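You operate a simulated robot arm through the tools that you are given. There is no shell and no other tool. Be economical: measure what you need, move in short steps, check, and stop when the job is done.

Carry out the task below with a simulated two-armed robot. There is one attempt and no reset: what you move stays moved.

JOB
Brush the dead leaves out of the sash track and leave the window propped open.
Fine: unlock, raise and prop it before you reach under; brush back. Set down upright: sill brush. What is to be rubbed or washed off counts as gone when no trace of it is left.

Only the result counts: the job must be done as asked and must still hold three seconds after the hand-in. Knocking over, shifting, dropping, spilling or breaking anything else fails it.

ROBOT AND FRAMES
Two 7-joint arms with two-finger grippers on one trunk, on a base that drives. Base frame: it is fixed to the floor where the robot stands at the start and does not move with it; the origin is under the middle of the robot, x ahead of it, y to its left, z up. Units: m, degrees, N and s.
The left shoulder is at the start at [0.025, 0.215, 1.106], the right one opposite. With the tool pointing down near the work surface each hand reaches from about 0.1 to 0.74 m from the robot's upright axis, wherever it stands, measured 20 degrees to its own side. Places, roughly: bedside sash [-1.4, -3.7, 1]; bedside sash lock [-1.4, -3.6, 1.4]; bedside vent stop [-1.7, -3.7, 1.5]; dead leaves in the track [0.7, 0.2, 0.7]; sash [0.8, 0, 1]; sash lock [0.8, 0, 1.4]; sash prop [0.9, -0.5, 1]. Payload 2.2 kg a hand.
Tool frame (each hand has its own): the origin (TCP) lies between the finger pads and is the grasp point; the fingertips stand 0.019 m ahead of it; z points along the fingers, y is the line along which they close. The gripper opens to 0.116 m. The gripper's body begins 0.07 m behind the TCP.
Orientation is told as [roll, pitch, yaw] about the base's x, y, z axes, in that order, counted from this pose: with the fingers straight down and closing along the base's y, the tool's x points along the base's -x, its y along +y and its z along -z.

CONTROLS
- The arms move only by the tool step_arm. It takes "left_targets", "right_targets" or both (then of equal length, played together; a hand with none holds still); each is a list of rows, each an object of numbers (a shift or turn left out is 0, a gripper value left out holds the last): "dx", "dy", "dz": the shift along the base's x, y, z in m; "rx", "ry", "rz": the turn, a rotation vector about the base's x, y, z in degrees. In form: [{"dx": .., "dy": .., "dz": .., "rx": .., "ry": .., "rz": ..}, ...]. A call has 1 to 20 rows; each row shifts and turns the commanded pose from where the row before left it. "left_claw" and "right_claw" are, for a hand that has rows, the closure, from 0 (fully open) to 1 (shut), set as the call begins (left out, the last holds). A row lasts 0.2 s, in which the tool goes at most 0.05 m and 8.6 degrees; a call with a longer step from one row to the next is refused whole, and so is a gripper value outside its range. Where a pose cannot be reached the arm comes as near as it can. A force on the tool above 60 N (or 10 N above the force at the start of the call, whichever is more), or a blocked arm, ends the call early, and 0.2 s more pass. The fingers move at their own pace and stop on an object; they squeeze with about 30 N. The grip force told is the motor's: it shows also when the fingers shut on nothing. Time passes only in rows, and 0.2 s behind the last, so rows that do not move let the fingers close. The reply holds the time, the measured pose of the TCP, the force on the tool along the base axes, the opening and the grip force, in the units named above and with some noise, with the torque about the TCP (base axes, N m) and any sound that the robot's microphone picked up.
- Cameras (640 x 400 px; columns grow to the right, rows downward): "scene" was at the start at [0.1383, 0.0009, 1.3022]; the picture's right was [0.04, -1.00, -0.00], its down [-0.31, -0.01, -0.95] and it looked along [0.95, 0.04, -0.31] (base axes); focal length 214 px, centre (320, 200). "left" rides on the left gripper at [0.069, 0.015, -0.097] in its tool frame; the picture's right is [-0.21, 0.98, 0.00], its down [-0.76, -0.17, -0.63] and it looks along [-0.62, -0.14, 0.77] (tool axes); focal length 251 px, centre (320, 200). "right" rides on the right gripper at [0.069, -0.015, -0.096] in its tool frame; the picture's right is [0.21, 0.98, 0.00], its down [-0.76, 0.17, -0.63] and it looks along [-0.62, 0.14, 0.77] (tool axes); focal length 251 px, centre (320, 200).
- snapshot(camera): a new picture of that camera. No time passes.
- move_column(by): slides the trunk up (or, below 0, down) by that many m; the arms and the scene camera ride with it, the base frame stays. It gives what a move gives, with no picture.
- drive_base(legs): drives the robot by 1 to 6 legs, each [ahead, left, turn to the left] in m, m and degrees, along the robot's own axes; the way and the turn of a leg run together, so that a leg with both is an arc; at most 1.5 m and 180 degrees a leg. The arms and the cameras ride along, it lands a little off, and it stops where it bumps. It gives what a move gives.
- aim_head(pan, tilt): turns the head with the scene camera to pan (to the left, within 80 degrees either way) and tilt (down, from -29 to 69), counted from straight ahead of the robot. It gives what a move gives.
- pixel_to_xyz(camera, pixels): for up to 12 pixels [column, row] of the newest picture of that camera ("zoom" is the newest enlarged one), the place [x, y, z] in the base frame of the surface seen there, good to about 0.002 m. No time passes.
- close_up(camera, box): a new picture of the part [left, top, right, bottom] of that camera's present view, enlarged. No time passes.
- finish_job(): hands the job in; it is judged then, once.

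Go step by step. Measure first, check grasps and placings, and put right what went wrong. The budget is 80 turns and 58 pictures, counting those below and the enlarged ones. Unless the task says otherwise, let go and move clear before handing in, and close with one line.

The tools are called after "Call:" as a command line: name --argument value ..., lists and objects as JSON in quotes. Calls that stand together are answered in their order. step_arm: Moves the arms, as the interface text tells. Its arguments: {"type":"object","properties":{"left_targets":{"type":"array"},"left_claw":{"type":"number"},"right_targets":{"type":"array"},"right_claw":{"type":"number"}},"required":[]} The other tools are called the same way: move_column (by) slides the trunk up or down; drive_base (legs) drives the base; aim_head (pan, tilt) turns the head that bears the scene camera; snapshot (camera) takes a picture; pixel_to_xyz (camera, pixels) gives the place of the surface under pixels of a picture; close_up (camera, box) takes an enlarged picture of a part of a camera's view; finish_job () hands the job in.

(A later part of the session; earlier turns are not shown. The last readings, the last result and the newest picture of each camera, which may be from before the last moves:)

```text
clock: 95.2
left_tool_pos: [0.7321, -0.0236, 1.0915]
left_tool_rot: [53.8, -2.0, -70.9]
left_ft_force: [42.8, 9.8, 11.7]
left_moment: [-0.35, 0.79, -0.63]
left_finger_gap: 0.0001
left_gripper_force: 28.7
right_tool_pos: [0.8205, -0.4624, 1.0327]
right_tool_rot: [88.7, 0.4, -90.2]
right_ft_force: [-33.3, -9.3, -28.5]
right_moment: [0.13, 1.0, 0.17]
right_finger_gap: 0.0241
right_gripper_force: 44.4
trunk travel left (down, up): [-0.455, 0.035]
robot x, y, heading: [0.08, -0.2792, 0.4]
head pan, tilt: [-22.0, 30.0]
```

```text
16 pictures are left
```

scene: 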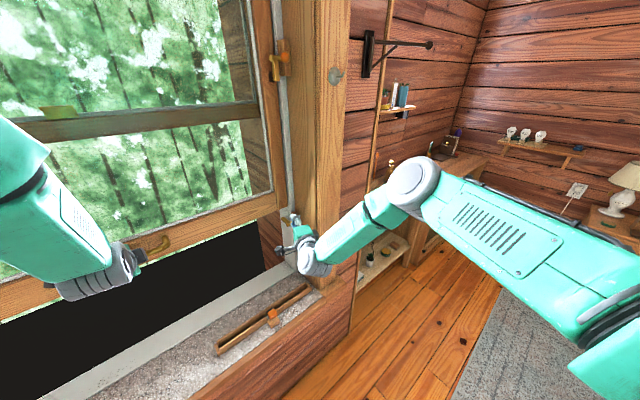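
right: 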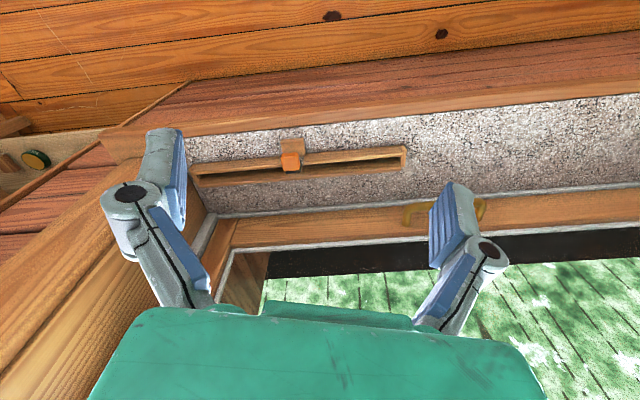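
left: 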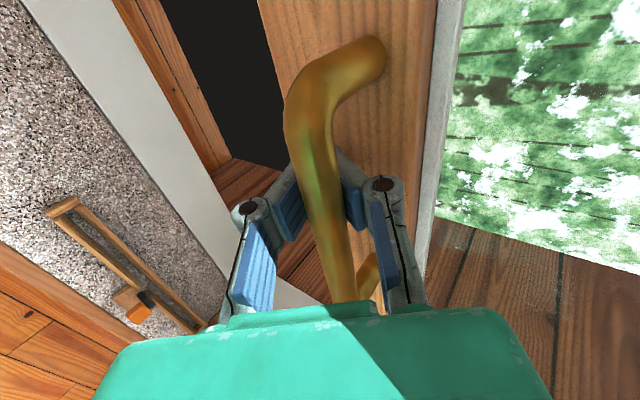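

The fingers still cage the bar (tips met behind it), so the sash is held. I'll keep lowering gently and watch for the load moving to the pawl.

Call:
step_arm --left_targets '[{"dx": 0.004, "dz": -0.008}, {"dx": 0.003, "dz": -0.008}, {"dz": -0.008}, {"dz": -0.008}, {}]'

Call:
close_up --camera "scene" --box '[248, 180, 344, 260]'

```text
clock: 96.5
left_tool_pos: [0.7341, -0.0267, 1.0554]
left_tool_rot: [53.3, -1.3, -71.4]
left_ft_force: [17.8, 15.5, 11.2]
left_moment: [-0.16, 0.55, -0.14]
left_finger_gap: 0.0
left_gripper_force: 28.4
right_tool_pos: [0.8217, -0.4617, 1.0317]
right_tool_rot: [88.7, 0.3, -90.1]
right_ft_force: [-16.8, -10.5, -36.2]
right_moment: [0.29, 1.01, 0.67]
right_finger_gap: 0.0241
right_gripper_force: 44.8
trunk travel left (down, up): [-0.455, 0.035]
robot x, y, heading: [0.0838, -0.2863, 0.5]
head pan, tilt: [-22.0, 30.0]
```

```text
5.00 times, centred on (296, 220) of scene
```

zoom: 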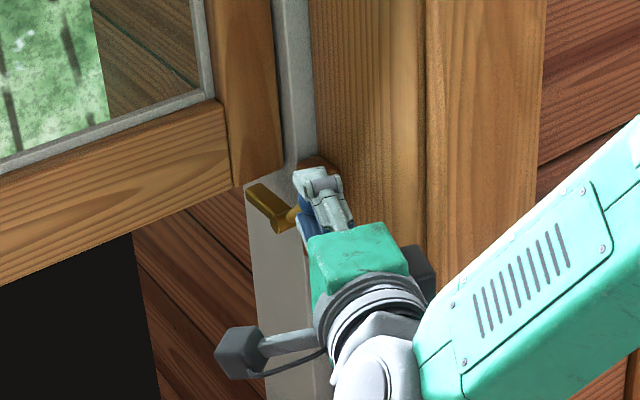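

The stile bottom is just about at the pawl. I'll lower a bit more to feel it land.

Call:
step_arm --left_targets '[{"dz": -0.006}, {"dz": -0.006}, {"dz": -0.006}, {}]'

```text
clock: 97.5
left_tool_pos: [0.7348, -0.0282, 1.0363]
left_tool_rot: [53.5, -1.3, -71.7]
left_ft_force: [27.2, 20.1, 11.7]
left_moment: [-0.62, 0.62, -0.3]
left_finger_gap: 0.0002
left_gripper_force: 27.8
right_tool_pos: [0.8223, -0.4613, 1.0336]
right_tool_rot: [88.7, 0.5, -90.2]
right_ft_force: [-21.2, -11.9, -34.2]
right_moment: [0.18, 1.02, 0.58]
right_finger_gap: 0.0242
right_gripper_force: 45.0
trunk travel left (down, up): [-0.455, 0.035]
robot x, y, heading: [0.0788, -0.2816, 0.4]
head pan, tilt: [-22.0, 30.0]
```

Call:
close_up --camera "scene" --box '[256, 185, 336, 235]'

Call:
pixel_to_xyz --camera "zoom" --pixels '[[200, 80], [180, 110], [160, 130], [225, 40], [120, 150], [240, 110], [260, 130], [220, 100]]'

```text
8.00 times, centred on (296, 210) of scene
```

zoom: 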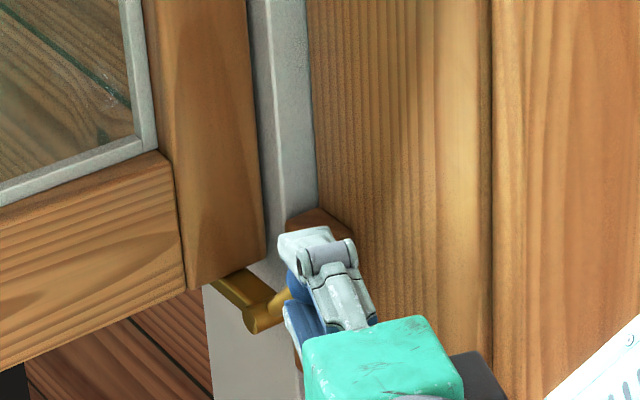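

```text
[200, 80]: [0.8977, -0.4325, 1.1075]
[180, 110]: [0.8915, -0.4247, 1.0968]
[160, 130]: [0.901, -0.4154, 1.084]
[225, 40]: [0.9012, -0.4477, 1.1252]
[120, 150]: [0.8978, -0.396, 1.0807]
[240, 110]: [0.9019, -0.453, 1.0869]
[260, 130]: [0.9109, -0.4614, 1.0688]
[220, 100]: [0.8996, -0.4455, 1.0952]
```

The pawl now reaches beneath the stile. I'll lower a little more until it stops.

Call:
pixel_to_xyz --camera "zoom" --pixels '[[225, 268], [200, 280], [245, 260], [232, 285], [255, 310], [262, 296]]'

Call:
step_arm --left_targets '[{"dz": -0.006}, {"dz": -0.006}, {"dz": -0.006}, {}]'

```text
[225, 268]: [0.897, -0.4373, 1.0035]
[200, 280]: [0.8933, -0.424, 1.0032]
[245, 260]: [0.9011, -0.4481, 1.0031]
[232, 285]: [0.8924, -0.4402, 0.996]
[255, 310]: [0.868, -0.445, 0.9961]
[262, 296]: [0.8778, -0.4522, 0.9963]
```

```text
clock: 98.5
left_tool_pos: [0.74, -0.0311, 1.0248]
left_tool_rot: [54.3, -1.0, -72.3]
left_ft_force: [51.1, 15.7, 17.8]
left_moment: [-0.44, 2.02, -0.25]
left_finger_gap: 0.0
left_gripper_force: 29.0
right_tool_pos: [0.8209, -0.4625, 1.0338]
right_tool_rot: [88.7, 0.5, -90.2]
right_ft_force: [-33.7, -10.4, -29.0]
right_moment: [-0.08, 1.0, 0.08]
right_finger_gap: 0.0238
right_gripper_force: 45.4
trunk travel left (down, up): [-0.455, 0.035]
robot x, y, heading: [0.0808, -0.2832, 0.7]
head pan, tilt: [-22.0, 30.0]
```

The vertical force rose: the sash has landed on the pawl. I'll unload and open the left hand, then back it away along its fingers.

Call:
step_arm --left_targets '[{"dx": 0.006, "dy": 0.002, "dz": 0.006}, {}]'

Call:
step_arm --left_claw 0.4 --left_targets '[{}, {}, {}, {"dx": -0.0154, "dy": -0.0048, "dz": 0.0118}, {"dx": -0.0231, "dy": -0.0072, "dz": 0.0177}, {"dx": -0.0231, "dy": -0.0072, "dz": 0.0177}, {"dx": -0.0231, "dy": -0.0072, "dz": 0.0177}, {"dx": -0.0231, "dy": -0.0072, "dz": 0.0177}, {}]'

Call:
close_up --camera "scene" --box '[256, 185, 336, 235]'

```text
clock: 99.0
left_tool_pos: [0.7394, -0.0312, 1.0235]
left_tool_rot: [53.2, -0.9, -72.1]
left_ft_force: [32.0, 11.8, 5.9]
left_moment: [-0.3, 1.04, 0.16]
left_finger_gap: 0.0
left_gripper_force: 29.1
right_tool_pos: [0.8218, -0.463, 1.0339]
right_tool_rot: [88.7, 0.5, -90.2]
right_ft_force: [-25.8, -7.6, -31.3]
right_moment: [-0.02, 0.85, -0.04]
right_finger_gap: 0.024
right_gripper_force: 45.2
trunk travel left (down, up): [-0.455, 0.035]
robot x, y, heading: [0.0818, -0.2828, 0.5]
head pan, tilt: [-22.0, 30.0]
```

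```text
clock: 101.0
left_tool_pos: [0.5863, -0.0506, 1.0244]
left_tool_rot: [43.7, 0.9, -70.1]
left_ft_force: [-0.3, 0.0, -0.3]
left_moment: [0.0, 0.01, 0.01]
left_finger_gap: 0.0694
left_gripper_force: 0.0
right_tool_pos: [0.8168, -0.4622, 1.032]
right_tool_rot: [88.3, 0.3, -90.2]
right_ft_force: [24.0, -6.9, -27.6]
right_moment: [-0.02, 0.29, -0.21]
right_finger_gap: 0.0249
right_gripper_force: 44.9
trunk travel left (down, up): [-0.455, 0.035]
robot x, y, heading: [0.082, -0.2868, 0.5]
head pan, tilt: [-22.0, 30.0]
stopped in row 9 (left hand): the arm was blocked; the commanded pose is now the measured one
```

```text
8.00 times, centred on (296, 210) of scene
```

zoom: 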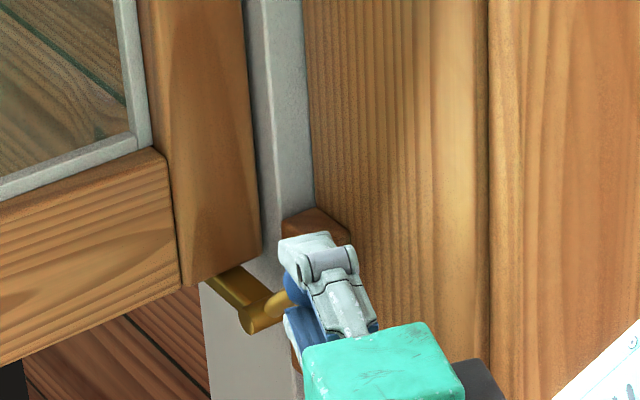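

The left hand is free and the sash stays. Now I'll unload and release the prop knob and back away.

Call:
step_arm --right_targets '[{"dz": -0.004}, {}]'

Call:
step_arm --right_claw 0.5 --right_targets '[{}, {}, {"dx": -0.03}, {"dx": -0.04}, {"dx": -0.04}, {"dx": -0.04}, {"dx": -0.04}, {}]'

Call:
close_up --camera "scene" --box '[256, 185, 336, 235]'

```text
clock: 101.6
left_tool_pos: [0.5847, -0.0535, 1.027]
left_tool_rot: [44.0, 1.0, -70.2]
left_ft_force: [-0.8, -0.1, 0.2]
left_moment: [0.02, 0.0, 0.01]
left_finger_gap: 0.0695
left_gripper_force: 0.1
right_tool_pos: [0.8149, -0.4618, 1.0324]
right_tool_rot: [88.9, 0.3, -90.1]
right_ft_force: [21.6, -10.1, -20.3]
right_moment: [0.0, 0.3, -0.28]
right_finger_gap: 0.0247
right_gripper_force: 44.9
trunk travel left (down, up): [-0.455, 0.035]
robot x, y, heading: [0.0784, -0.2846, 0.4]
head pan, tilt: [-22.0, 30.0]
```

```text
clock: 103.4
left_tool_pos: [0.5816, -0.0518, 1.0261]
left_tool_rot: [44.1, 0.7, -70.0]
left_ft_force: [0.2, -0.6, 0.0]
left_moment: [0.0, 0.01, 0.02]
left_finger_gap: 0.0697
left_gripper_force: 0.0
right_tool_pos: [0.6247, -0.4628, 1.0368]
right_tool_rot: [89.1, 0.3, -89.9]
right_ft_force: [0.3, 0.6, -0.4]
right_moment: [0.0, -0.01, 0.02]
right_finger_gap: 0.0579
right_gripper_force: 0.0
trunk travel left (down, up): [-0.455, 0.035]
robot x, y, heading: [0.0793, -0.2847, 0.3]
head pan, tilt: [-22.0, 30.0]
```

```text
8.00 times, centred on (296, 210) of scene
```

zoom: 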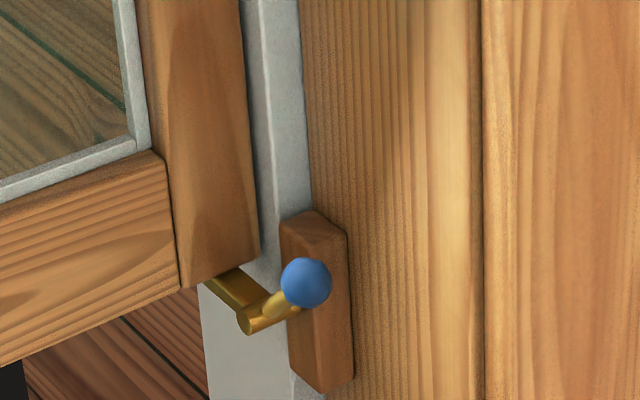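

The prop holds with the blue knob up, its pawl under the stile. I'll check the gap numerically.

Call:
pixel_to_xyz --camera "zoom" --pixels '[[228, 266], [205, 275], [225, 278], [235, 290], [245, 300], [245, 263]]'

```text
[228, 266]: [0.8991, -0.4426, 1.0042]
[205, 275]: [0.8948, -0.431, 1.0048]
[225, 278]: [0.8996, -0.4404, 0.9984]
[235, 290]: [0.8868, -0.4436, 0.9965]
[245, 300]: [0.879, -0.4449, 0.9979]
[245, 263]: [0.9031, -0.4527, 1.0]
```

The sash rests on the pawl (1.002 vs 0.998). Now I'll bring both hands back to tool-down poses, with the left's yaw along the window, clear of the recess.

Call:
step_arm --left_targets '[{"rx": -2.5, "ry": 6.9, "dx": -0.02}, {"rx": -2.5, "ry": 6.9, "dx": -0.02}, {"rx": -2.5, "ry": 6.9, "dx": -0.02}, {"rx": -2.5, "ry": 6.9, "dx": -0.02}, {"rx": -2.5, "ry": 6.9, "dx": -0.02}, {"rx": -2.5, "ry": 6.9, "dx": -0.02}, {"rz": 8}, {"rz": 8}, {"rz": 8}, {"rz": 8}, {"rz": 8}, {"rz": 8}, {"rz": 8}, {"rz": 8}, {"rz": 8}, {"rz": 8}, {"rz": 8}]' --right_targets '[{"rx": -8.2, "dx": -0.01}, {"rx": -8.2, "dx": -0.01}, {"rx": -8.2}, {"rx": -8.2}, {"rx": -8.2}, {"rx": -8.2}, {"rx": -8.2}, {"rx": -8.2}, {"rx": -8.2}, {"rx": -8.2}, {"rx": -8.2}, {"ry": 8.2, "dx": -0.02, "dz": 0.02}, {"ry": 8.2, "dx": -0.02, "dz": 0.02}, {"ry": 8.2, "dx": -0.02, "dz": 0.02}, {"ry": 8.2, "dx": -0.02, "dz": 0.02}, {"ry": 8.2, "dx": -0.02, "dz": 0.02}, {"ry": 8.2, "dx": -0.02, "dz": 0.02}]'

Call:
step_arm --right_targets '[{"ry": 8.2, "dx": -0.02, "dz": 0.02}, {"ry": 8.2, "dx": -0.02, "dz": 0.02}, {"ry": 8.2, "dx": -0.02, "dz": 0.02}, {"ry": 8.2, "dx": -0.02, "dz": 0.02}, {"ry": 8.2}, {}]'

Call:
move_column --by -0.2

```text
clock: 107.0
left_tool_pos: [0.4586, -0.0506, 1.0288]
left_tool_rot: [0.2, 0.4, 17.4]
left_ft_force: [0.1, -0.4, 0.0]
left_moment: [-0.01, -0.01, -0.02]
left_finger_gap: 0.0695
left_gripper_force: 0.2
right_tool_pos: [0.4864, -0.4534, 1.1585]
right_tool_rot: [-0.8, -40.8, 0.0]
right_ft_force: [0.0, -1.1, -0.9]
right_moment: [-0.01, -0.04, -0.01]
right_finger_gap: 0.0585
right_gripper_force: 0.1
right hand out of reach, approached as far as the arm can: row 16
trunk travel left (down, up): [-0.455, 0.035]
robot x, y, heading: [0.0786, -0.2807, 0.5]
head pan, tilt: [-22.0, 30.0]
```

```text
clock: 108.4
left_tool_pos: [0.4619, -0.0522, 1.0282]
left_tool_rot: [0.4, 0.5, 17.2]
left_ft_force: [0.7, -0.9, -0.7]
left_moment: [0.01, 0.0, 0.01]
left_finger_gap: 0.0695
left_gripper_force: 0.1
right_tool_pos: [0.4341, -0.4476, 1.1931]
right_tool_rot: [2.7, -3.5, 0.1]
right_ft_force: [-0.4, -0.7, 0.3]
right_moment: [-0.03, 0.01, -0.01]
right_finger_gap: 0.0578
right_gripper_force: 0.0
right hand out of reach, approached as far as the arm can: row 2, 3
trunk travel left (down, up): [-0.455, 0.035]
robot x, y, heading: [0.081, -0.2829, 0.5]
head pan, tilt: [-22.0, 30.0]
```

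```text
clock: 110.5
left_tool_pos: [0.4615, -0.0501, 0.8275]
left_tool_rot: [0.4, 0.5, 17.1]
left_ft_force: [0.7, 0.2, 0.5]
left_moment: [0.01, 0.0, -0.03]
left_finger_gap: 0.0696
left_gripper_force: 0.1
right_tool_pos: [0.4329, -0.4452, 0.9933]
right_tool_rot: [2.5, -3.6, 0.0]
right_ft_force: [-0.4, 0.1, -0.4]
right_moment: [-0.01, 0.03, -0.03]
right_finger_gap: 0.058
right_gripper_force: 0.0
trunk travel left (down, up): [-0.255, 0.235]
robot x, y, heading: [0.0804, -0.2821, 0.6]
head pan, tilt: [-22.0, 30.0]
```

Both hands are back. I'll raise the left hand a bit and drive left toward the brush and leaves.

Call:
step_arm --left_targets '[{"dz": 0.04}, {"dz": 0.04}, {"dz": 0.04}]'

Call:
drive_base --legs '[[0, 0.11, 0], [0, 0.11, 0]]'

Call:
aim_head --pan 20 --tilt 36

Call:
aim_head --pan 20 --tilt 35

Call:
snapshot --camera "scene"

```text
clock: 111.3
left_tool_pos: [0.457, -0.0532, 0.9499]
left_tool_rot: [0.2, 0.4, 17.2]
left_ft_force: [-0.1, 0.0, 0.3]
left_moment: [-0.01, -0.02, -0.03]
left_finger_gap: 0.0697
left_gripper_force: 0.1
right_tool_pos: [0.4321, -0.4458, 0.9934]
right_tool_rot: [2.7, -3.7, 0.1]
right_ft_force: [-0.1, -0.3, 0.6]
right_moment: [-0.07, 0.0, -0.01]
right_finger_gap: 0.0579
right_gripper_force: 0.1
trunk travel left (down, up): [-0.255, 0.235]
robot x, y, heading: [0.079, -0.2826, 0.4]
head pan, tilt: [-22.0, 30.0]
```

```text
clock: 113.3
left_tool_pos: [0.4607, 0.0987, 0.9593]
left_tool_rot: [3.8, -0.8, 17.1]
left_ft_force: [1.0, -2.4, -0.7]
left_moment: [0.19, 0.12, -0.03]
left_finger_gap: 0.0695
left_gripper_force: 0.1
right_tool_pos: [0.4329, -0.2947, 0.98]
right_tool_rot: [6.3, -3.2, -0.4]
right_ft_force: [-0.3, -2.7, -0.9]
right_moment: [0.23, 0.02, -0.04]
right_finger_gap: 0.0579
right_gripper_force: 0.0
trunk travel left (down, up): [-0.255, 0.235]
robot x, y, heading: [0.0832, -0.0763, 0.6]
head pan, tilt: [-22.0, 30.0]
```

```text
clock: 114.4
left_tool_pos: [0.4585, 0.0747, 0.9608]
left_tool_rot: [4.5, -0.9, 17.0]
left_ft_force: [1.3, -0.4, -0.3]
left_moment: [0.0, 0.1, 0.01]
left_finger_gap: 0.0697
left_gripper_force: 0.0
right_tool_pos: [0.4314, -0.318, 0.9765]
right_tool_rot: [7.1, -3.0, -0.3]
right_ft_force: [0.0, -0.7, -0.5]
right_moment: [0.07, 0.01, -0.01]
right_finger_gap: 0.058
right_gripper_force: 0.1
trunk travel left (down, up): [-0.255, 0.235]
robot x, y, heading: [0.0797, -0.092, 0.6]
head pan, tilt: [20.0, 36.0]
```

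```text
clock: 115.0
left_tool_pos: [0.457, 0.1171, 0.9587]
left_tool_rot: [0.8, 0.3, 18.3]
left_ft_force: [0.1, 1.1, 0.4]
left_moment: [-0.05, 0.02, 0.01]
left_finger_gap: 0.0695
left_gripper_force: 0.1
right_tool_pos: [0.4238, -0.2762, 0.9863]
right_tool_rot: [5.2, -3.3, -0.2]
right_ft_force: [0.1, 1.4, 0.8]
right_moment: [-0.04, -0.01, -0.04]
right_finger_gap: 0.0581
right_gripper_force: 0.0
trunk travel left (down, up): [-0.255, 0.235]
robot x, y, heading: [0.0825, -0.0794, 0.3]
head pan, tilt: [20.0, 35.0]
```

```text
11 pictures are left
```

scene: 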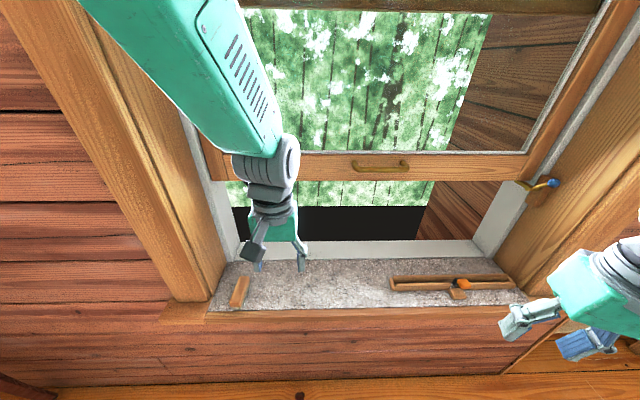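

The base sways a bit after the sideways drive. I'll let it settle, then use the left hand camera to view the track.

Call:
aim_head --pan 20 --tilt 36

Call:
aim_head --pan 20 --tilt 35

Call:
aim_head --pan 20 --tilt 36

Call:
aim_head --pan 20 --tilt 35

Call:
snapshot --camera "left"

```text
clock: 115.7
left_tool_pos: [0.4553, 0.1756, 0.9486]
left_tool_rot: [-0.4, 0.2, 17.3]
left_ft_force: [-0.9, 2.0, 0.0]
left_moment: [-0.13, -0.07, 0.01]
left_finger_gap: 0.0694
left_gripper_force: 0.2
right_tool_pos: [0.4277, -0.2155, 0.9962]
right_tool_rot: [2.0, -3.7, 0.2]
right_ft_force: [0.7, 2.0, 0.4]
right_moment: [-0.17, 0.05, 0.02]
right_finger_gap: 0.0581
right_gripper_force: 0.1
trunk travel left (down, up): [-0.255, 0.235]
robot x, y, heading: [0.0844, -0.0634, 0.7]
head pan, tilt: [20.0, 36.0]
```

```text
clock: 116.3
left_tool_pos: [0.4525, 0.1035, 0.9575]
left_tool_rot: [3.3, -0.7, 17.1]
left_ft_force: [-1.0, 0.0, -1.9]
left_moment: [-0.05, -0.08, 0.0]
left_finger_gap: 0.0698
left_gripper_force: 0.0
right_tool_pos: [0.4288, -0.2889, 0.9822]
right_tool_rot: [5.6, -3.2, -0.1]
right_ft_force: [0.0, -0.5, -1.8]
right_moment: [-0.01, -0.01, 0.01]
right_finger_gap: 0.0578
right_gripper_force: 0.1
trunk travel left (down, up): [-0.255, 0.235]
robot x, y, heading: [0.0772, -0.0881, 1.0]
head pan, tilt: [20.0, 35.0]
```

```text
clock: 116.9
left_tool_pos: [0.455, 0.0959, 0.9623]
left_tool_rot: [2.4, -0.7, 17.4]
left_ft_force: [0.0, -0.7, 0.2]
left_moment: [0.06, -0.01, -0.04]
left_finger_gap: 0.0695
left_gripper_force: 0.1
right_tool_pos: [0.4259, -0.2969, 0.984]
right_tool_rot: [6.1, -3.5, -0.5]
right_ft_force: [-0.1, -0.8, -0.2]
right_moment: [0.09, -0.06, 0.03]
right_finger_gap: 0.0579
right_gripper_force: 0.1
trunk travel left (down, up): [-0.255, 0.235]
robot x, y, heading: [0.0819, -0.0856, 0.7]
head pan, tilt: [20.0, 36.0]
```

```text
clock: 117.5
left_tool_pos: [0.4546, 0.1628, 0.949]
left_tool_rot: [0.0, 0.2, 17.2]
left_ft_force: [-1.3, 0.4, 0.0]
left_moment: [0.0, -0.1, 0.03]
left_finger_gap: 0.0696
left_gripper_force: 0.1
right_tool_pos: [0.4275, -0.2277, 0.9939]
right_tool_rot: [2.7, -3.7, 0.2]
right_ft_force: [1.2, 2.9, 0.8]
right_moment: [-0.24, 0.07, 0.0]
right_finger_gap: 0.0579
right_gripper_force: 0.2
trunk travel left (down, up): [-0.255, 0.235]
robot x, y, heading: [0.0828, -0.0652, 0.4]
head pan, tilt: [20.0, 35.0]
```

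```text
10 pictures are left
```

left: 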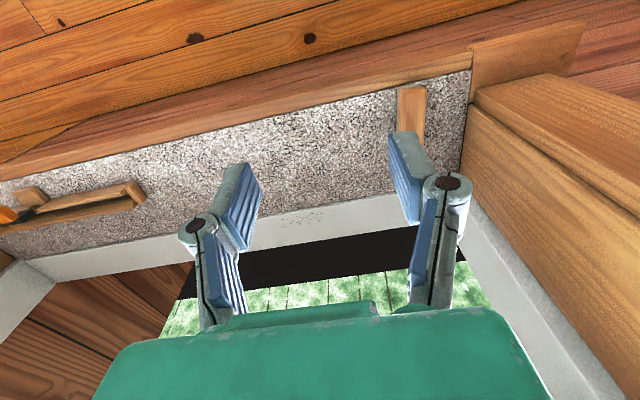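

The hand camera shows the brush at (412,115) and faint speckles on the pale track at about (300,218), which are probably the leaves. I'll enlarge and measure.

Call:
close_up --camera "left" --box '[240, 70, 480, 250]'

Call:
pixel_to_xyz --camera "left" --pixels '[[400, 90], [424, 90], [400, 125], [424, 128], [424, 145], [412, 100], [412, 130], [300, 218], [270, 220], [325, 212], [300, 205], [300, 235]]'

```text
2.22 times, centred on (360, 160) of left
```

zoom: 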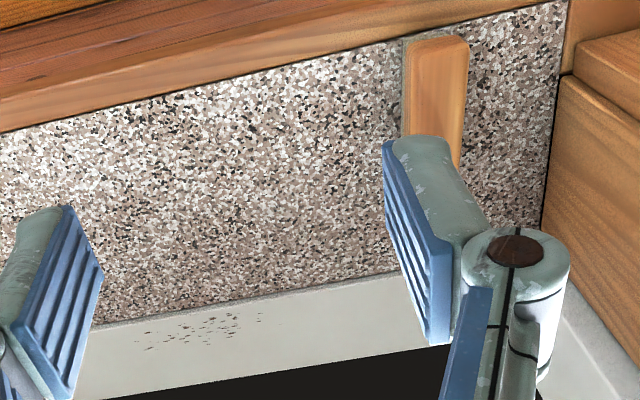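

```text
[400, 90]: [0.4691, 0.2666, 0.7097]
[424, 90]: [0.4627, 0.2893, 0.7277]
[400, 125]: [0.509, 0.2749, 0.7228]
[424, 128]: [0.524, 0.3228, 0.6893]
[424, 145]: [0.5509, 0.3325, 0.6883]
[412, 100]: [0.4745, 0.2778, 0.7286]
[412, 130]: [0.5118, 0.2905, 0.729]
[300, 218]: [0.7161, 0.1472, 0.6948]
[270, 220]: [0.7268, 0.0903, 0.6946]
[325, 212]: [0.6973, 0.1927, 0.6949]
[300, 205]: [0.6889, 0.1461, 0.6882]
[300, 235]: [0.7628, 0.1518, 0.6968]
```

Leaves are specks on the track around u 0.02–0.13 (e.g. [0.716,0.147,0.695]); the brush block's centre is about [0.506,0.284], top z 0.729. The base still sways ±2°, so I'll pass time until it's quiet.

Call:
aim_head --pan -78 --tilt 35

Call:
aim_head --pan 20 --tilt 35

Call:
aim_head --pan -78 --tilt 35

Call:
aim_head --pan 20 --tilt 35

Call:
aim_head --pan -78 --tilt 35

Call:
aim_head --pan 20 --tilt 35

```text
clock: 119.2
left_tool_pos: [0.4542, 0.1553, 0.9498]
left_tool_rot: [0.7, 0.0, 17.2]
left_ft_force: [-0.4, 1.0, 0.2]
left_moment: [-0.08, -0.06, 0.03]
left_finger_gap: 0.0697
left_gripper_force: 0.0
right_tool_pos: [0.4267, -0.2367, 0.9933]
right_tool_rot: [3.0, -3.7, 0.1]
right_ft_force: [0.9, 0.2, 0.4]
right_moment: [0.01, 0.05, 0.05]
right_finger_gap: 0.0578
right_gripper_force: 0.0
trunk travel left (down, up): [-0.255, 0.235]
robot x, y, heading: [0.0795, -0.0686, 0.7]
head pan, tilt: [-78.0, 35.0]
```

```text
clock: 121.0
left_tool_pos: [0.4535, 0.1454, 0.953]
left_tool_rot: [0.1, 0.4, 17.9]
left_ft_force: [0.6, 0.8, 0.3]
left_moment: [-0.11, -0.02, 0.03]
left_finger_gap: 0.0695
left_gripper_force: 0.1
right_tool_pos: [0.4261, -0.2479, 0.9918]
right_tool_rot: [3.7, -3.6, 0.0]
right_ft_force: [0.4, 0.6, -0.3]
right_moment: [-0.03, -0.06, 0.01]
right_finger_gap: 0.0578
right_gripper_force: 0.1
trunk travel left (down, up): [-0.255, 0.235]
robot x, y, heading: [0.0801, -0.0715, 0.8]
head pan, tilt: [20.0, 35.0]
```

```text
clock: 122.7
left_tool_pos: [0.4536, 0.1314, 0.9548]
left_tool_rot: [1.8, -0.3, 17.0]
left_ft_force: [-1.1, 0.4, -0.4]
left_moment: [0.01, -0.01, 0.04]
left_finger_gap: 0.0696
left_gripper_force: 0.0
right_tool_pos: [0.4261, -0.2602, 0.9898]
right_tool_rot: [4.3, -3.6, -0.2]
right_ft_force: [-0.4, 0.0, -0.1]
right_moment: [-0.05, 0.03, 0.04]
right_finger_gap: 0.0582
right_gripper_force: 0.0
trunk travel left (down, up): [-0.255, 0.235]
robot x, y, heading: [0.0789, -0.076, 0.7]
head pan, tilt: [-78.0, 35.0]
```

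```text
clock: 124.4
left_tool_pos: [0.4555, 0.1198, 0.9566]
left_tool_rot: [1.1, 0.0, 17.7]
left_ft_force: [0.6, 0.0, 0.0]
left_moment: [0.01, 0.01, 0.02]
left_finger_gap: 0.0699
left_gripper_force: 0.0
right_tool_pos: [0.4255, -0.2741, 0.9879]
right_tool_rot: [5.0, -3.5, -0.2]
right_ft_force: [0.2, 0.1, 0.2]
right_moment: [-0.05, 0.05, -0.02]
right_finger_gap: 0.0578
right_gripper_force: 0.0
trunk travel left (down, up): [-0.255, 0.235]
robot x, y, heading: [0.0838, -0.0766, 0.6]
head pan, tilt: [20.0, 35.0]
```

```text
clock: 126.2
left_tool_pos: [0.4555, 0.1055, 0.9583]
left_tool_rot: [2.9, -0.9, 16.7]
left_ft_force: [-0.4, -0.6, 0.9]
left_moment: [0.06, -0.01, 0.0]
left_finger_gap: 0.0697
left_gripper_force: 0.0
right_tool_pos: [0.4265, -0.2857, 0.9877]
right_tool_rot: [5.6, -3.6, -0.3]
right_ft_force: [0.1, -1.4, -0.3]
right_moment: [0.09, 0.0, -0.01]
right_finger_gap: 0.058
right_gripper_force: 0.1
trunk travel left (down, up): [-0.255, 0.235]
robot x, y, heading: [0.0803, -0.0798, 0.5]
head pan, tilt: [-78.0, 35.0]
```

```text
clock: 127.9
left_tool_pos: [0.4564, 0.0981, 0.9597]
left_tool_rot: [2.7, -0.7, 17.1]
left_ft_force: [0.6, -1.4, 0.1]
left_moment: [0.09, 0.03, -0.03]
left_finger_gap: 0.0697
left_gripper_force: 0.1
right_tool_pos: [0.426, -0.295, 0.9836]
right_tool_rot: [6.0, -3.4, -0.6]
right_ft_force: [-0.8, -0.9, -0.1]
right_moment: [0.04, -0.03, -0.02]
right_finger_gap: 0.0583
right_gripper_force: 0.0
trunk travel left (down, up): [-0.255, 0.235]
robot x, y, heading: [0.0843, -0.0836, 0.7]
head pan, tilt: [20.0, 35.0]
```

The sway persists while idle. Earlier it died out during active arm rows, so I'll hold both arms actively for a while.

Call:
step_arm --left_targets '[{}, {}, {}, {}, {}, {}, {}, {}, {}, {}, {}, {}]'

Call:
step_arm --left_targets '[{}, {}]'

Call:
step_arm --left_targets '[{}]'

Call:
step_arm --left_targets '[{}]'

```text
clock: 130.7
left_tool_pos: [0.4535, 0.0995, 0.9602]
left_tool_rot: [3.0, -1.1, 16.4]
left_ft_force: [-0.7, -0.1, 0.5]
left_moment: [0.03, 0.03, 0.0]
left_finger_gap: 0.0694
left_gripper_force: 0.1
right_tool_pos: [0.4232, -0.2913, 0.9849]
right_tool_rot: [5.6, -3.5, -0.4]
right_ft_force: [-0.1, -0.7, 0.1]
right_moment: [0.01, -0.01, -0.02]
right_finger_gap: 0.0578
right_gripper_force: 0.0
trunk travel left (down, up): [-0.255, 0.235]
robot x, y, heading: [0.0826, -0.084, 0.6]
head pan, tilt: [20.0, 35.0]
stopped in row 12 (left hand): the arm was blocked; the commanded pose is now the measured one
```

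```text
clock: 131.3
left_tool_pos: [0.4548, 0.0952, 0.9625]
left_tool_rot: [2.3, -0.9, 16.8]
left_ft_force: [0.2, -0.6, 1.1]
left_moment: [0.05, -0.01, -0.03]
left_finger_gap: 0.0696
left_gripper_force: 0.0
right_tool_pos: [0.4244, -0.2968, 0.9844]
right_tool_rot: [5.9, -3.6, -0.7]
right_ft_force: [-0.3, -0.2, -0.1]
right_moment: [0.03, -0.01, 0.0]
right_finger_gap: 0.0581
right_gripper_force: 0.2
trunk travel left (down, up): [-0.255, 0.235]
robot x, y, heading: [0.0803, -0.0876, 0.5]
head pan, tilt: [20.0, 35.0]
```

```text
clock: 131.7
left_tool_pos: [0.4529, 0.1253, 0.9575]
left_tool_rot: [1.7, -0.8, 16.6]
left_ft_force: [-0.9, 1.1, -0.1]
left_moment: [-0.04, -0.02, 0.01]
left_finger_gap: 0.0696
left_gripper_force: 0.0
right_tool_pos: [0.4239, -0.2675, 0.9892]
right_tool_rot: [4.3, -3.6, -0.3]
right_ft_force: [-0.1, 0.5, -0.1]
right_moment: [-0.03, 0.01, 0.01]
right_finger_gap: 0.0578
right_gripper_force: 0.1
trunk travel left (down, up): [-0.255, 0.235]
robot x, y, heading: [0.0797, -0.0821, 0.7]
head pan, tilt: [20.0, 35.0]
```

```text
clock: 132.1
left_tool_pos: [0.4544, 0.1032, 0.9589]
left_tool_rot: [1.9, -0.6, 17.2]
left_ft_force: [0.8, 0.7, -0.2]
left_moment: [0.06, 0.02, 0.03]
left_finger_gap: 0.0696
left_gripper_force: 0.0
right_tool_pos: [0.425, -0.2878, 0.987]
right_tool_rot: [5.5, -3.5, -0.5]
right_ft_force: [0.1, -1.2, 0.7]
right_moment: [0.07, 0.01, -0.03]
right_finger_gap: 0.0579
right_gripper_force: 0.1
trunk travel left (down, up): [-0.255, 0.235]
robot x, y, heading: [0.0817, -0.0866, 0.7]
head pan, tilt: [20.0, 35.0]
```

The robot leans about +2.5° on average, which suggests the left elbow is pressing on the left casing. I'll back up 0.1 m to free it.

Call:
drive_base --legs '[[-0.1, 0, 0]]'

Call:
step_arm --left_targets '[{}, {}, {}, {}, {}, {}, {}, {}]'

Call:
step_arm --left_targets '[{}]'

Call:
step_arm --left_targets '[{}]'

Call:
step_arm --left_targets '[{}]'

```text
clock: 133.3
left_tool_pos: [0.3525, 0.1, 0.9614]
left_tool_rot: [3.0, -1.4, 16.4]
left_ft_force: [-0.6, -0.2, -0.6]
left_moment: [0.04, -0.01, 0.01]
left_finger_gap: 0.0698
left_gripper_force: 0.0
right_tool_pos: [0.3248, -0.2915, 0.9863]
right_tool_rot: [5.7, -3.4, -0.4]
right_ft_force: [0.0, -1.1, -0.9]
right_moment: [0.04, -0.01, 0.01]
right_finger_gap: 0.0582
right_gripper_force: 0.1
trunk travel left (down, up): [-0.255, 0.235]
robot x, y, heading: [-0.0183, -0.0894, 0.5]
head pan, tilt: [20.0, 35.0]
```

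```text
clock: 135.1
left_tool_pos: [0.3508, 0.1171, 0.9586]
left_tool_rot: [2.1, -1.1, 16.3]
left_ft_force: [0.3, -0.1, -0.1]
left_moment: [-0.03, -0.02, 0.0]
left_finger_gap: 0.0695
left_gripper_force: 0.1
right_tool_pos: [0.3208, -0.2734, 0.9897]
right_tool_rot: [4.6, -3.6, -0.4]
right_ft_force: [-0.5, 0.1, 0.6]
right_moment: [-0.03, 0.05, -0.01]
right_finger_gap: 0.0583
right_gripper_force: 0.0
trunk travel left (down, up): [-0.255, 0.235]
robot x, y, heading: [-0.0185, -0.0827, 0.5]
head pan, tilt: [20.0, 35.0]
```

```text
clock: 135.5
left_tool_pos: [0.3527, 0.1133, 0.9588]
left_tool_rot: [1.8, -1.0, 16.6]
left_ft_force: [-0.2, 0.0, 0.4]
left_moment: [-0.03, -0.02, 0.02]
left_finger_gap: 0.0693
left_gripper_force: 0.1
right_tool_pos: [0.322, -0.2755, 0.9893]
right_tool_rot: [4.9, -3.6, -0.4]
right_ft_force: [0.6, 0.7, -0.2]
right_moment: [0.03, 0.01, 0.0]
right_finger_gap: 0.058
right_gripper_force: 0.0
trunk travel left (down, up): [-0.255, 0.235]
robot x, y, heading: [-0.0196, -0.0875, 0.7]
head pan, tilt: [20.0, 35.0]
```

```text
clock: 135.9
left_tool_pos: [0.3501, 0.1103, 0.9593]
left_tool_rot: [2.5, -1.3, 16.3]
left_ft_force: [-0.8, -0.7, 0.0]
left_moment: [0.03, -0.04, -0.02]
left_finger_gap: 0.0696
left_gripper_force: 0.0
right_tool_pos: [0.3224, -0.2778, 0.9897]
right_tool_rot: [4.9, -3.5, -0.4]
right_ft_force: [-1.2, -0.4, -0.2]
right_moment: [0.01, 0.01, 0.01]
right_finger_gap: 0.0582
right_gripper_force: 0.0
trunk travel left (down, up): [-0.255, 0.235]
robot x, y, heading: [-0.016, -0.0847, 0.5]
head pan, tilt: [20.0, 35.0]
```

```text
clock: 136.3
left_tool_pos: [0.3528, 0.1203, 0.9578]
left_tool_rot: [1.6, -0.9, 16.7]
left_ft_force: [-0.3, 0.5, -0.5]
left_moment: [-0.02, 0.0, 0.0]
left_finger_gap: 0.0698
left_gripper_force: 0.1
right_tool_pos: [0.3223, -0.2708, 0.9909]
right_tool_rot: [4.6, -3.6, -0.3]
right_ft_force: [0.3, 0.5, 0.8]
right_moment: [-0.03, -0.01, -0.04]
right_finger_gap: 0.0581
right_gripper_force: 0.0
trunk travel left (down, up): [-0.255, 0.235]
robot x, y, heading: [-0.0187, -0.085, 0.6]
head pan, tilt: [20.0, 35.0]
```

The sway has died down. I'll tilt the left hand 35° forward and bring it to a pre-grasp over the brush.

Call:
step_arm --left_targets '[{"rx": 2.2, "ry": -6.64, "dx": 0.02, "dy": 0.03, "dz": -0.031}, {"rx": 2.2, "ry": -6.64, "dx": 0.02, "dy": 0.03, "dz": -0.031}, {"rx": 2.2, "ry": -6.64, "dx": 0.02, "dy": 0.03, "dz": -0.031}, {"rx": 2.2, "ry": -6.64, "dx": 0.02, "dy": 0.03, "dz": -0.031}, {"rx": 2.2, "ry": -6.64, "dx": 0.02, "dy": 0.03, "dz": -0.031}, {}, {}]'

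Call:
snapshot --camera "left"

```text
clock: 137.9
left_tool_pos: [0.4488, 0.2698, 0.8048]
left_tool_rot: [3.2, -36.0, 16.3]
left_ft_force: [0.2, -0.5, -0.3]
left_moment: [-0.07, -0.01, -0.07]
left_finger_gap: 0.0696
left_gripper_force: 0.1
right_tool_pos: [0.323, -0.2677, 0.9922]
right_tool_rot: [4.3, -3.7, -0.4]
right_ft_force: [1.5, 0.5, -0.6]
right_moment: [-0.04, -0.01, 0.0]
right_finger_gap: 0.058
right_gripper_force: 0.2
trunk travel left (down, up): [-0.255, 0.235]
robot x, y, heading: [-0.0186, -0.0849, 0.7]
head pan, tilt: [20.0, 35.0]
```

```text
8 pictures are left
```

left: 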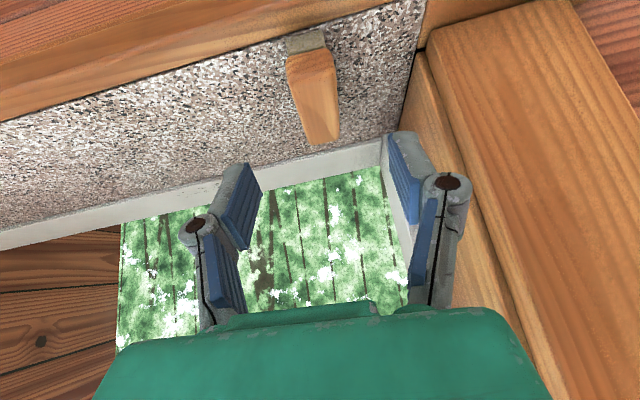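

Call:
pixel_to_xyz --camera "left" --pixels '[[288, 60], [332, 62], [310, 60], [303, 42], [303, 36], [318, 135], [305, 128], [337, 120], [318, 142], [295, 95], [334, 90], [287, 45]]'

```text
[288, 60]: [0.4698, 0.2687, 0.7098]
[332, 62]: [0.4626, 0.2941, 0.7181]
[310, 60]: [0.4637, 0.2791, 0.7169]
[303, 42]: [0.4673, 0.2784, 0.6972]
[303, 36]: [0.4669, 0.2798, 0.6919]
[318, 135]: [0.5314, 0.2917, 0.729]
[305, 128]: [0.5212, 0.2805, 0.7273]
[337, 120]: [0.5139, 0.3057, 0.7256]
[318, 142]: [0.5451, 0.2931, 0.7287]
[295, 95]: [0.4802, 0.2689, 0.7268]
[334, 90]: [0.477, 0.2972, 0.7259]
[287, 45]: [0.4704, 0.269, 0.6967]
```

The brush block is about 8 cm long and 2.8 cm wide, axis ≈14°, wood from z 0.708 to 0.729 with bristles below. I'll advance along the fingers and close.

Call:
step_arm --left_targets '[{"dx": 0.019, "dy": 0.0058, "dz": -0.029}, {"dx": 0.019, "dy": 0.0058, "dz": -0.029}, {"dx": 0.018, "dy": 0.0058, "dz": -0.028}, {}]'

Call:
step_arm --left_claw 1.0 --left_targets '[{}, {}, {}]'

```text
clock: 138.9
left_tool_pos: [0.5068, 0.2801, 0.7194]
left_tool_rot: [3.6, -36.1, 16.0]
left_ft_force: [0.2, -0.9, 0.0]
left_moment: [0.0, -0.01, 0.0]
left_finger_gap: 0.0695
left_gripper_force: 0.0
right_tool_pos: [0.3212, -0.278, 0.9904]
right_tool_rot: [4.8, -3.6, -0.4]
right_ft_force: [0.3, -1.1, -0.1]
right_moment: [0.0, -0.02, -0.01]
right_finger_gap: 0.0579
right_gripper_force: 0.0
trunk travel left (down, up): [-0.255, 0.235]
robot x, y, heading: [-0.0175, -0.0883, 0.8]
head pan, tilt: [20.0, 35.0]
```

```text
clock: 139.7
left_tool_pos: [0.5094, 0.2835, 0.7215]
left_tool_rot: [3.7, -36.5, 16.1]
left_ft_force: [2.7, 4.8, 12.3]
left_moment: [0.19, -0.27, 0.01]
left_finger_gap: 0.0324
left_gripper_force: 29.7
right_tool_pos: [0.3236, -0.2758, 0.9899]
right_tool_rot: [4.8, -3.6, -0.3]
right_ft_force: [0.4, 0.2, -0.3]
right_moment: [0.0, 0.01, 0.02]
right_finger_gap: 0.058
right_gripper_force: 0.1
trunk travel left (down, up): [-0.255, 0.235]
robot x, y, heading: [-0.0164, -0.0893, 0.7]
head pan, tilt: [20.0, 35.0]
```

Brush gripped (32 mm, 30 N). I'll lift it 5 cm and carry it over the track's left end, just above the surface.

Call:
step_arm --left_targets '[{"dz": 0.02}, {"dz": 0.03}, {"dx": 0.043, "dy": -0.012}, {"dx": 0.043, "dy": -0.012}, {"dx": 0.043, "dy": -0.012}, {"dx": 0.043, "dy": -0.012}, {"dz": -0.015}, {"dz": -0.01}, {}]'

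Call:
snapshot --camera "left"

```text
clock: 141.7
left_tool_pos: [0.6799, 0.2308, 0.7436]
left_tool_rot: [3.6, -36.2, 15.9]
left_ft_force: [1.0, 0.7, 0.6]
left_moment: [0.01, -0.03, -0.03]
left_finger_gap: 0.0
left_gripper_force: 28.3
right_tool_pos: [0.3221, -0.2768, 0.9905]
right_tool_rot: [4.8, -3.6, -0.4]
right_ft_force: [0.0, -1.0, -0.2]
right_moment: [-0.02, -0.01, 0.01]
right_finger_gap: 0.0579
right_gripper_force: 0.0
trunk travel left (down, up): [-0.255, 0.235]
robot x, y, heading: [-0.0173, -0.0849, 0.6]
head pan, tilt: [20.0, 35.0]
```

```text
7 pictures are left
```

left: 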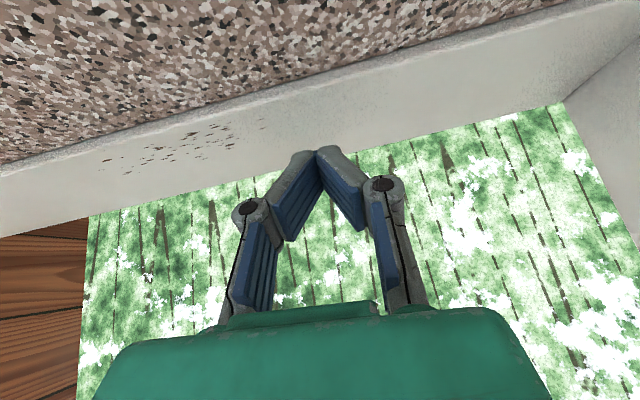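

The fingers are empty: the brush slipped out. I'll measure the leaf patch here and look for the brush.

Call:
pixel_to_xyz --camera "left" --pixels '[[105, 160], [155, 160], [190, 135], [210, 140], [240, 130], [265, 122], [215, 110], [230, 170], [150, 180]]'

Call:
close_up --camera "scene" --box '[130, 200, 370, 350]'

```text
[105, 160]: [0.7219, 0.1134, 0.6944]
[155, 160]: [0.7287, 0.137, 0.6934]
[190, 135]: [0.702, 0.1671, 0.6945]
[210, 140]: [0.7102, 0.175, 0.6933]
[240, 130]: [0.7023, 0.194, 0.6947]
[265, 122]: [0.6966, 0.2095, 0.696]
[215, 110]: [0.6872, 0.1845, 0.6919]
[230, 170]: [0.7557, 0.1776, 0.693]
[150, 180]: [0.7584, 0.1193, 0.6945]
```

```text
2.67 times, centred on (250, 275) of scene
```

zoom: 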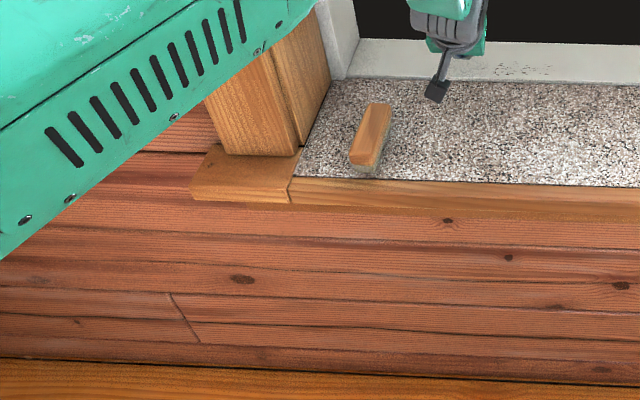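

The brush still stands upright on the sill near its place. I'll measure its edges for a better grip.

Call:
pixel_to_xyz --camera "zoom" --pixels '[[368, 106], [388, 105], [352, 158], [378, 160], [362, 130], [384, 130], [365, 172], [378, 110], [366, 155], [386, 145], [372, 132], [380, 166]]'

```text
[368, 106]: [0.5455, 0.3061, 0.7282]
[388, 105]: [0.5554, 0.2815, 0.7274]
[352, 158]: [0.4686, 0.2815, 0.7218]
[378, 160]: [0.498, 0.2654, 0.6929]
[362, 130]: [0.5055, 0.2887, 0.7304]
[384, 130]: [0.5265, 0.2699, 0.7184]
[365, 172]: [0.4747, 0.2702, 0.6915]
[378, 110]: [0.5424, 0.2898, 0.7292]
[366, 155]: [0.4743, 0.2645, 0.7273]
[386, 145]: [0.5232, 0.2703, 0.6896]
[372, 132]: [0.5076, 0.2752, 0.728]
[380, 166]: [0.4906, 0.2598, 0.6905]
```

The brush axis is now ≈16°, centre [0.51,0.282]. My grip was ~3° rolled and a bit high. I'll go back, level the hand, and grip a few mm lower.

Call:
step_arm --left_claw 0.4 --left_targets '[{"dz": 0.03}, {"dz": 0.03}, {"dx": -0.045, "dy": 0.007, "rx": -1.0, "ry": -0.3}, {"dx": -0.045, "dy": 0.007, "rx": -1.0, "ry": -0.3}, {"dx": -0.045, "dy": 0.007, "rx": -0.9, "ry": -0.3}, {"dx": -0.045, "dy": 0.007}, {"dx": -0.043, "dy": 0.008, "dz": -0.015}, {}, {}]'

```text
clock: 143.7
left_tool_pos: [0.4557, 0.2675, 0.7896]
left_tool_rot: [-0.3, -36.3, 18.1]
left_ft_force: [0.5, 0.7, 0.0]
left_moment: [0.0, 0.02, -0.03]
left_finger_gap: 0.0697
left_gripper_force: 0.2
right_tool_pos: [0.3235, -0.2761, 0.9902]
right_tool_rot: [4.6, -3.7, -0.4]
right_ft_force: [-0.7, -0.2, -0.9]
right_moment: [0.0, 0.02, -0.01]
right_finger_gap: 0.0579
right_gripper_force: 0.1
trunk travel left (down, up): [-0.255, 0.235]
robot x, y, heading: [-0.0188, -0.0862, 0.8]
head pan, tilt: [20.0, 35.0]
```

Level now. Advancing to z≈0.716 and closing, with a small yaw correction.

Call:
step_arm --left_targets '[{"dx": 0.0178, "dy": 0.005, "dz": -0.0247, "rz": -1.5}, {"dx": 0.0178, "dy": 0.005, "dz": -0.0247}, {"dx": 0.0178, "dy": 0.005, "dz": -0.0247}, {}]'

Call:
step_arm --left_claw 1.0 --left_targets '[{}, {}, {}]'

Call:
step_arm --left_targets '[{"dz": 0.01}, {"dz": 0.015}, {}]'

```text
clock: 144.7
left_tool_pos: [0.5106, 0.2829, 0.7128]
left_tool_rot: [-0.3, -36.3, 16.6]
left_ft_force: [-0.8, 0.3, 0.0]
left_moment: [0.01, -0.05, 0.03]
left_finger_gap: 0.0694
left_gripper_force: 0.1
right_tool_pos: [0.3226, -0.2758, 0.9907]
right_tool_rot: [4.7, -3.7, -0.4]
right_ft_force: [-0.3, -0.9, 0.3]
right_moment: [0.03, 0.01, 0.0]
right_finger_gap: 0.0581
right_gripper_force: 0.2
trunk travel left (down, up): [-0.255, 0.235]
robot x, y, heading: [-0.0196, -0.0865, 0.5]
head pan, tilt: [20.0, 35.0]
```

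```text
clock: 145.5
left_tool_pos: [0.5101, 0.2841, 0.7132]
left_tool_rot: [-0.2, -36.1, 16.7]
left_ft_force: [-0.1, -0.2, 0.8]
left_moment: [0.02, 0.05, -0.02]
left_finger_gap: 0.0321
left_gripper_force: 29.5
right_tool_pos: [0.3223, -0.2756, 0.9883]
right_tool_rot: [4.7, -3.6, -0.5]
right_ft_force: [0.5, 0.3, -0.7]
right_moment: [0.02, 0.0, 0.02]
right_finger_gap: 0.0579
right_gripper_force: 0.0
trunk travel left (down, up): [-0.255, 0.235]
robot x, y, heading: [-0.0198, -0.0875, 0.6]
head pan, tilt: [20.0, 35.0]
```

```text
clock: 146.3
left_tool_pos: [0.5091, 0.2845, 0.7385]
left_tool_rot: [-0.2, -36.1, 16.7]
left_ft_force: [0.2, 0.2, -0.4]
left_moment: [0.03, -0.03, 0.0]
left_finger_gap: 0.032
left_gripper_force: 30.2
right_tool_pos: [0.3237, -0.2755, 0.9896]
right_tool_rot: [4.7, -3.6, -0.4]
right_ft_force: [1.2, -1.0, -0.7]
right_moment: [0.0, -0.02, 0.01]
right_finger_gap: 0.0576
right_gripper_force: 0.0
trunk travel left (down, up): [-0.255, 0.235]
robot x, y, heading: [-0.0191, -0.0895, 0.6]
head pan, tilt: [20.0, 35.0]
```

The brush is held firmly this time (gap steady at 32 mm, no reaction). I'll carry it over the left end of the leaf patch.

Call:
step_arm --left_targets '[{"dz": 0.022}, {"dx": 0.0443, "dy": -0.0118}, {"dx": 0.0443, "dy": -0.0118}, {"dx": 0.0443, "dy": -0.0118}, {"dx": 0.0443, "dy": -0.0118}, {"dz": -0.018}, {"dz": -0.015}, {"dz": -0.006}, {}]'

```text
clock: 148.3
left_tool_pos: [0.6889, 0.2379, 0.7213]
left_tool_rot: [-0.3, -36.1, 16.6]
left_ft_force: [0.2, 1.0, -0.6]
left_moment: [0.0, -0.02, 0.02]
left_finger_gap: 0.0321
left_gripper_force: 30.1
right_tool_pos: [0.3216, -0.2758, 0.9902]
right_tool_rot: [4.6, -3.6, -0.3]
right_ft_force: [0.5, -0.6, -0.3]
right_moment: [0.03, -0.02, -0.01]
right_finger_gap: 0.058
right_gripper_force: 0.1
trunk travel left (down, up): [-0.255, 0.235]
robot x, y, heading: [-0.0188, -0.0883, 0.8]
head pan, tilt: [20.0, 35.0]
```

Just above the track. Lowering 4 mm into contact and sweeping right along the track.

Call:
step_arm --left_targets '[{"dz": -0.002}, {"dz": -0.002}, {}]'

Call:
step_arm --left_targets '[{"dx": 0.0063, "dy": -0.019}, {"dx": 0.0063, "dy": -0.019}, {"dx": 0.0063, "dy": -0.019}, {"dx": 0.0063, "dy": -0.019}, {"dx": 0.0063, "dy": -0.019}, {"dx": 0.0063, "dy": -0.019}, {"dx": 0.0063, "dy": -0.019}, {"dx": 0.0063, "dy": -0.019}, {}]'

```text
clock: 149.1
left_tool_pos: [0.688, 0.2386, 0.718]
left_tool_rot: [-0.2, -36.5, 16.5]
left_ft_force: [1.0, 3.2, 11.5]
left_moment: [-0.05, 0.19, -0.03]
left_finger_gap: 0.0323
left_gripper_force: 30.5
right_tool_pos: [0.3216, -0.2772, 0.9898]
right_tool_rot: [4.8, -3.6, -0.4]
right_ft_force: [0.5, 0.0, 0.1]
right_moment: [0.02, -0.01, 0.01]
right_finger_gap: 0.0582
right_gripper_force: 0.0
trunk travel left (down, up): [-0.255, 0.235]
robot x, y, heading: [-0.0202, -0.083, 0.9]
head pan, tilt: [20.0, 35.0]
```

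```text
clock: 151.1
left_tool_pos: [0.7372, 0.0843, 0.7196]
left_tool_rot: [-0.2, -36.3, 16.6]
left_ft_force: [-2.0, 4.3, 14.1]
left_moment: [0.16, -0.07, 0.1]
left_finger_gap: 0.0319
left_gripper_force: 29.7
right_tool_pos: [0.3216, -0.2765, 0.9897]
right_tool_rot: [4.8, -3.7, -0.4]
right_ft_force: [0.6, -0.8, 0.3]
right_moment: [0.0, 0.0, -0.02]
right_finger_gap: 0.0582
right_gripper_force: 0.0
trunk travel left (down, up): [-0.255, 0.235]
robot x, y, heading: [-0.021, -0.0872, 0.8]
head pan, tilt: [20.0, 35.0]
```

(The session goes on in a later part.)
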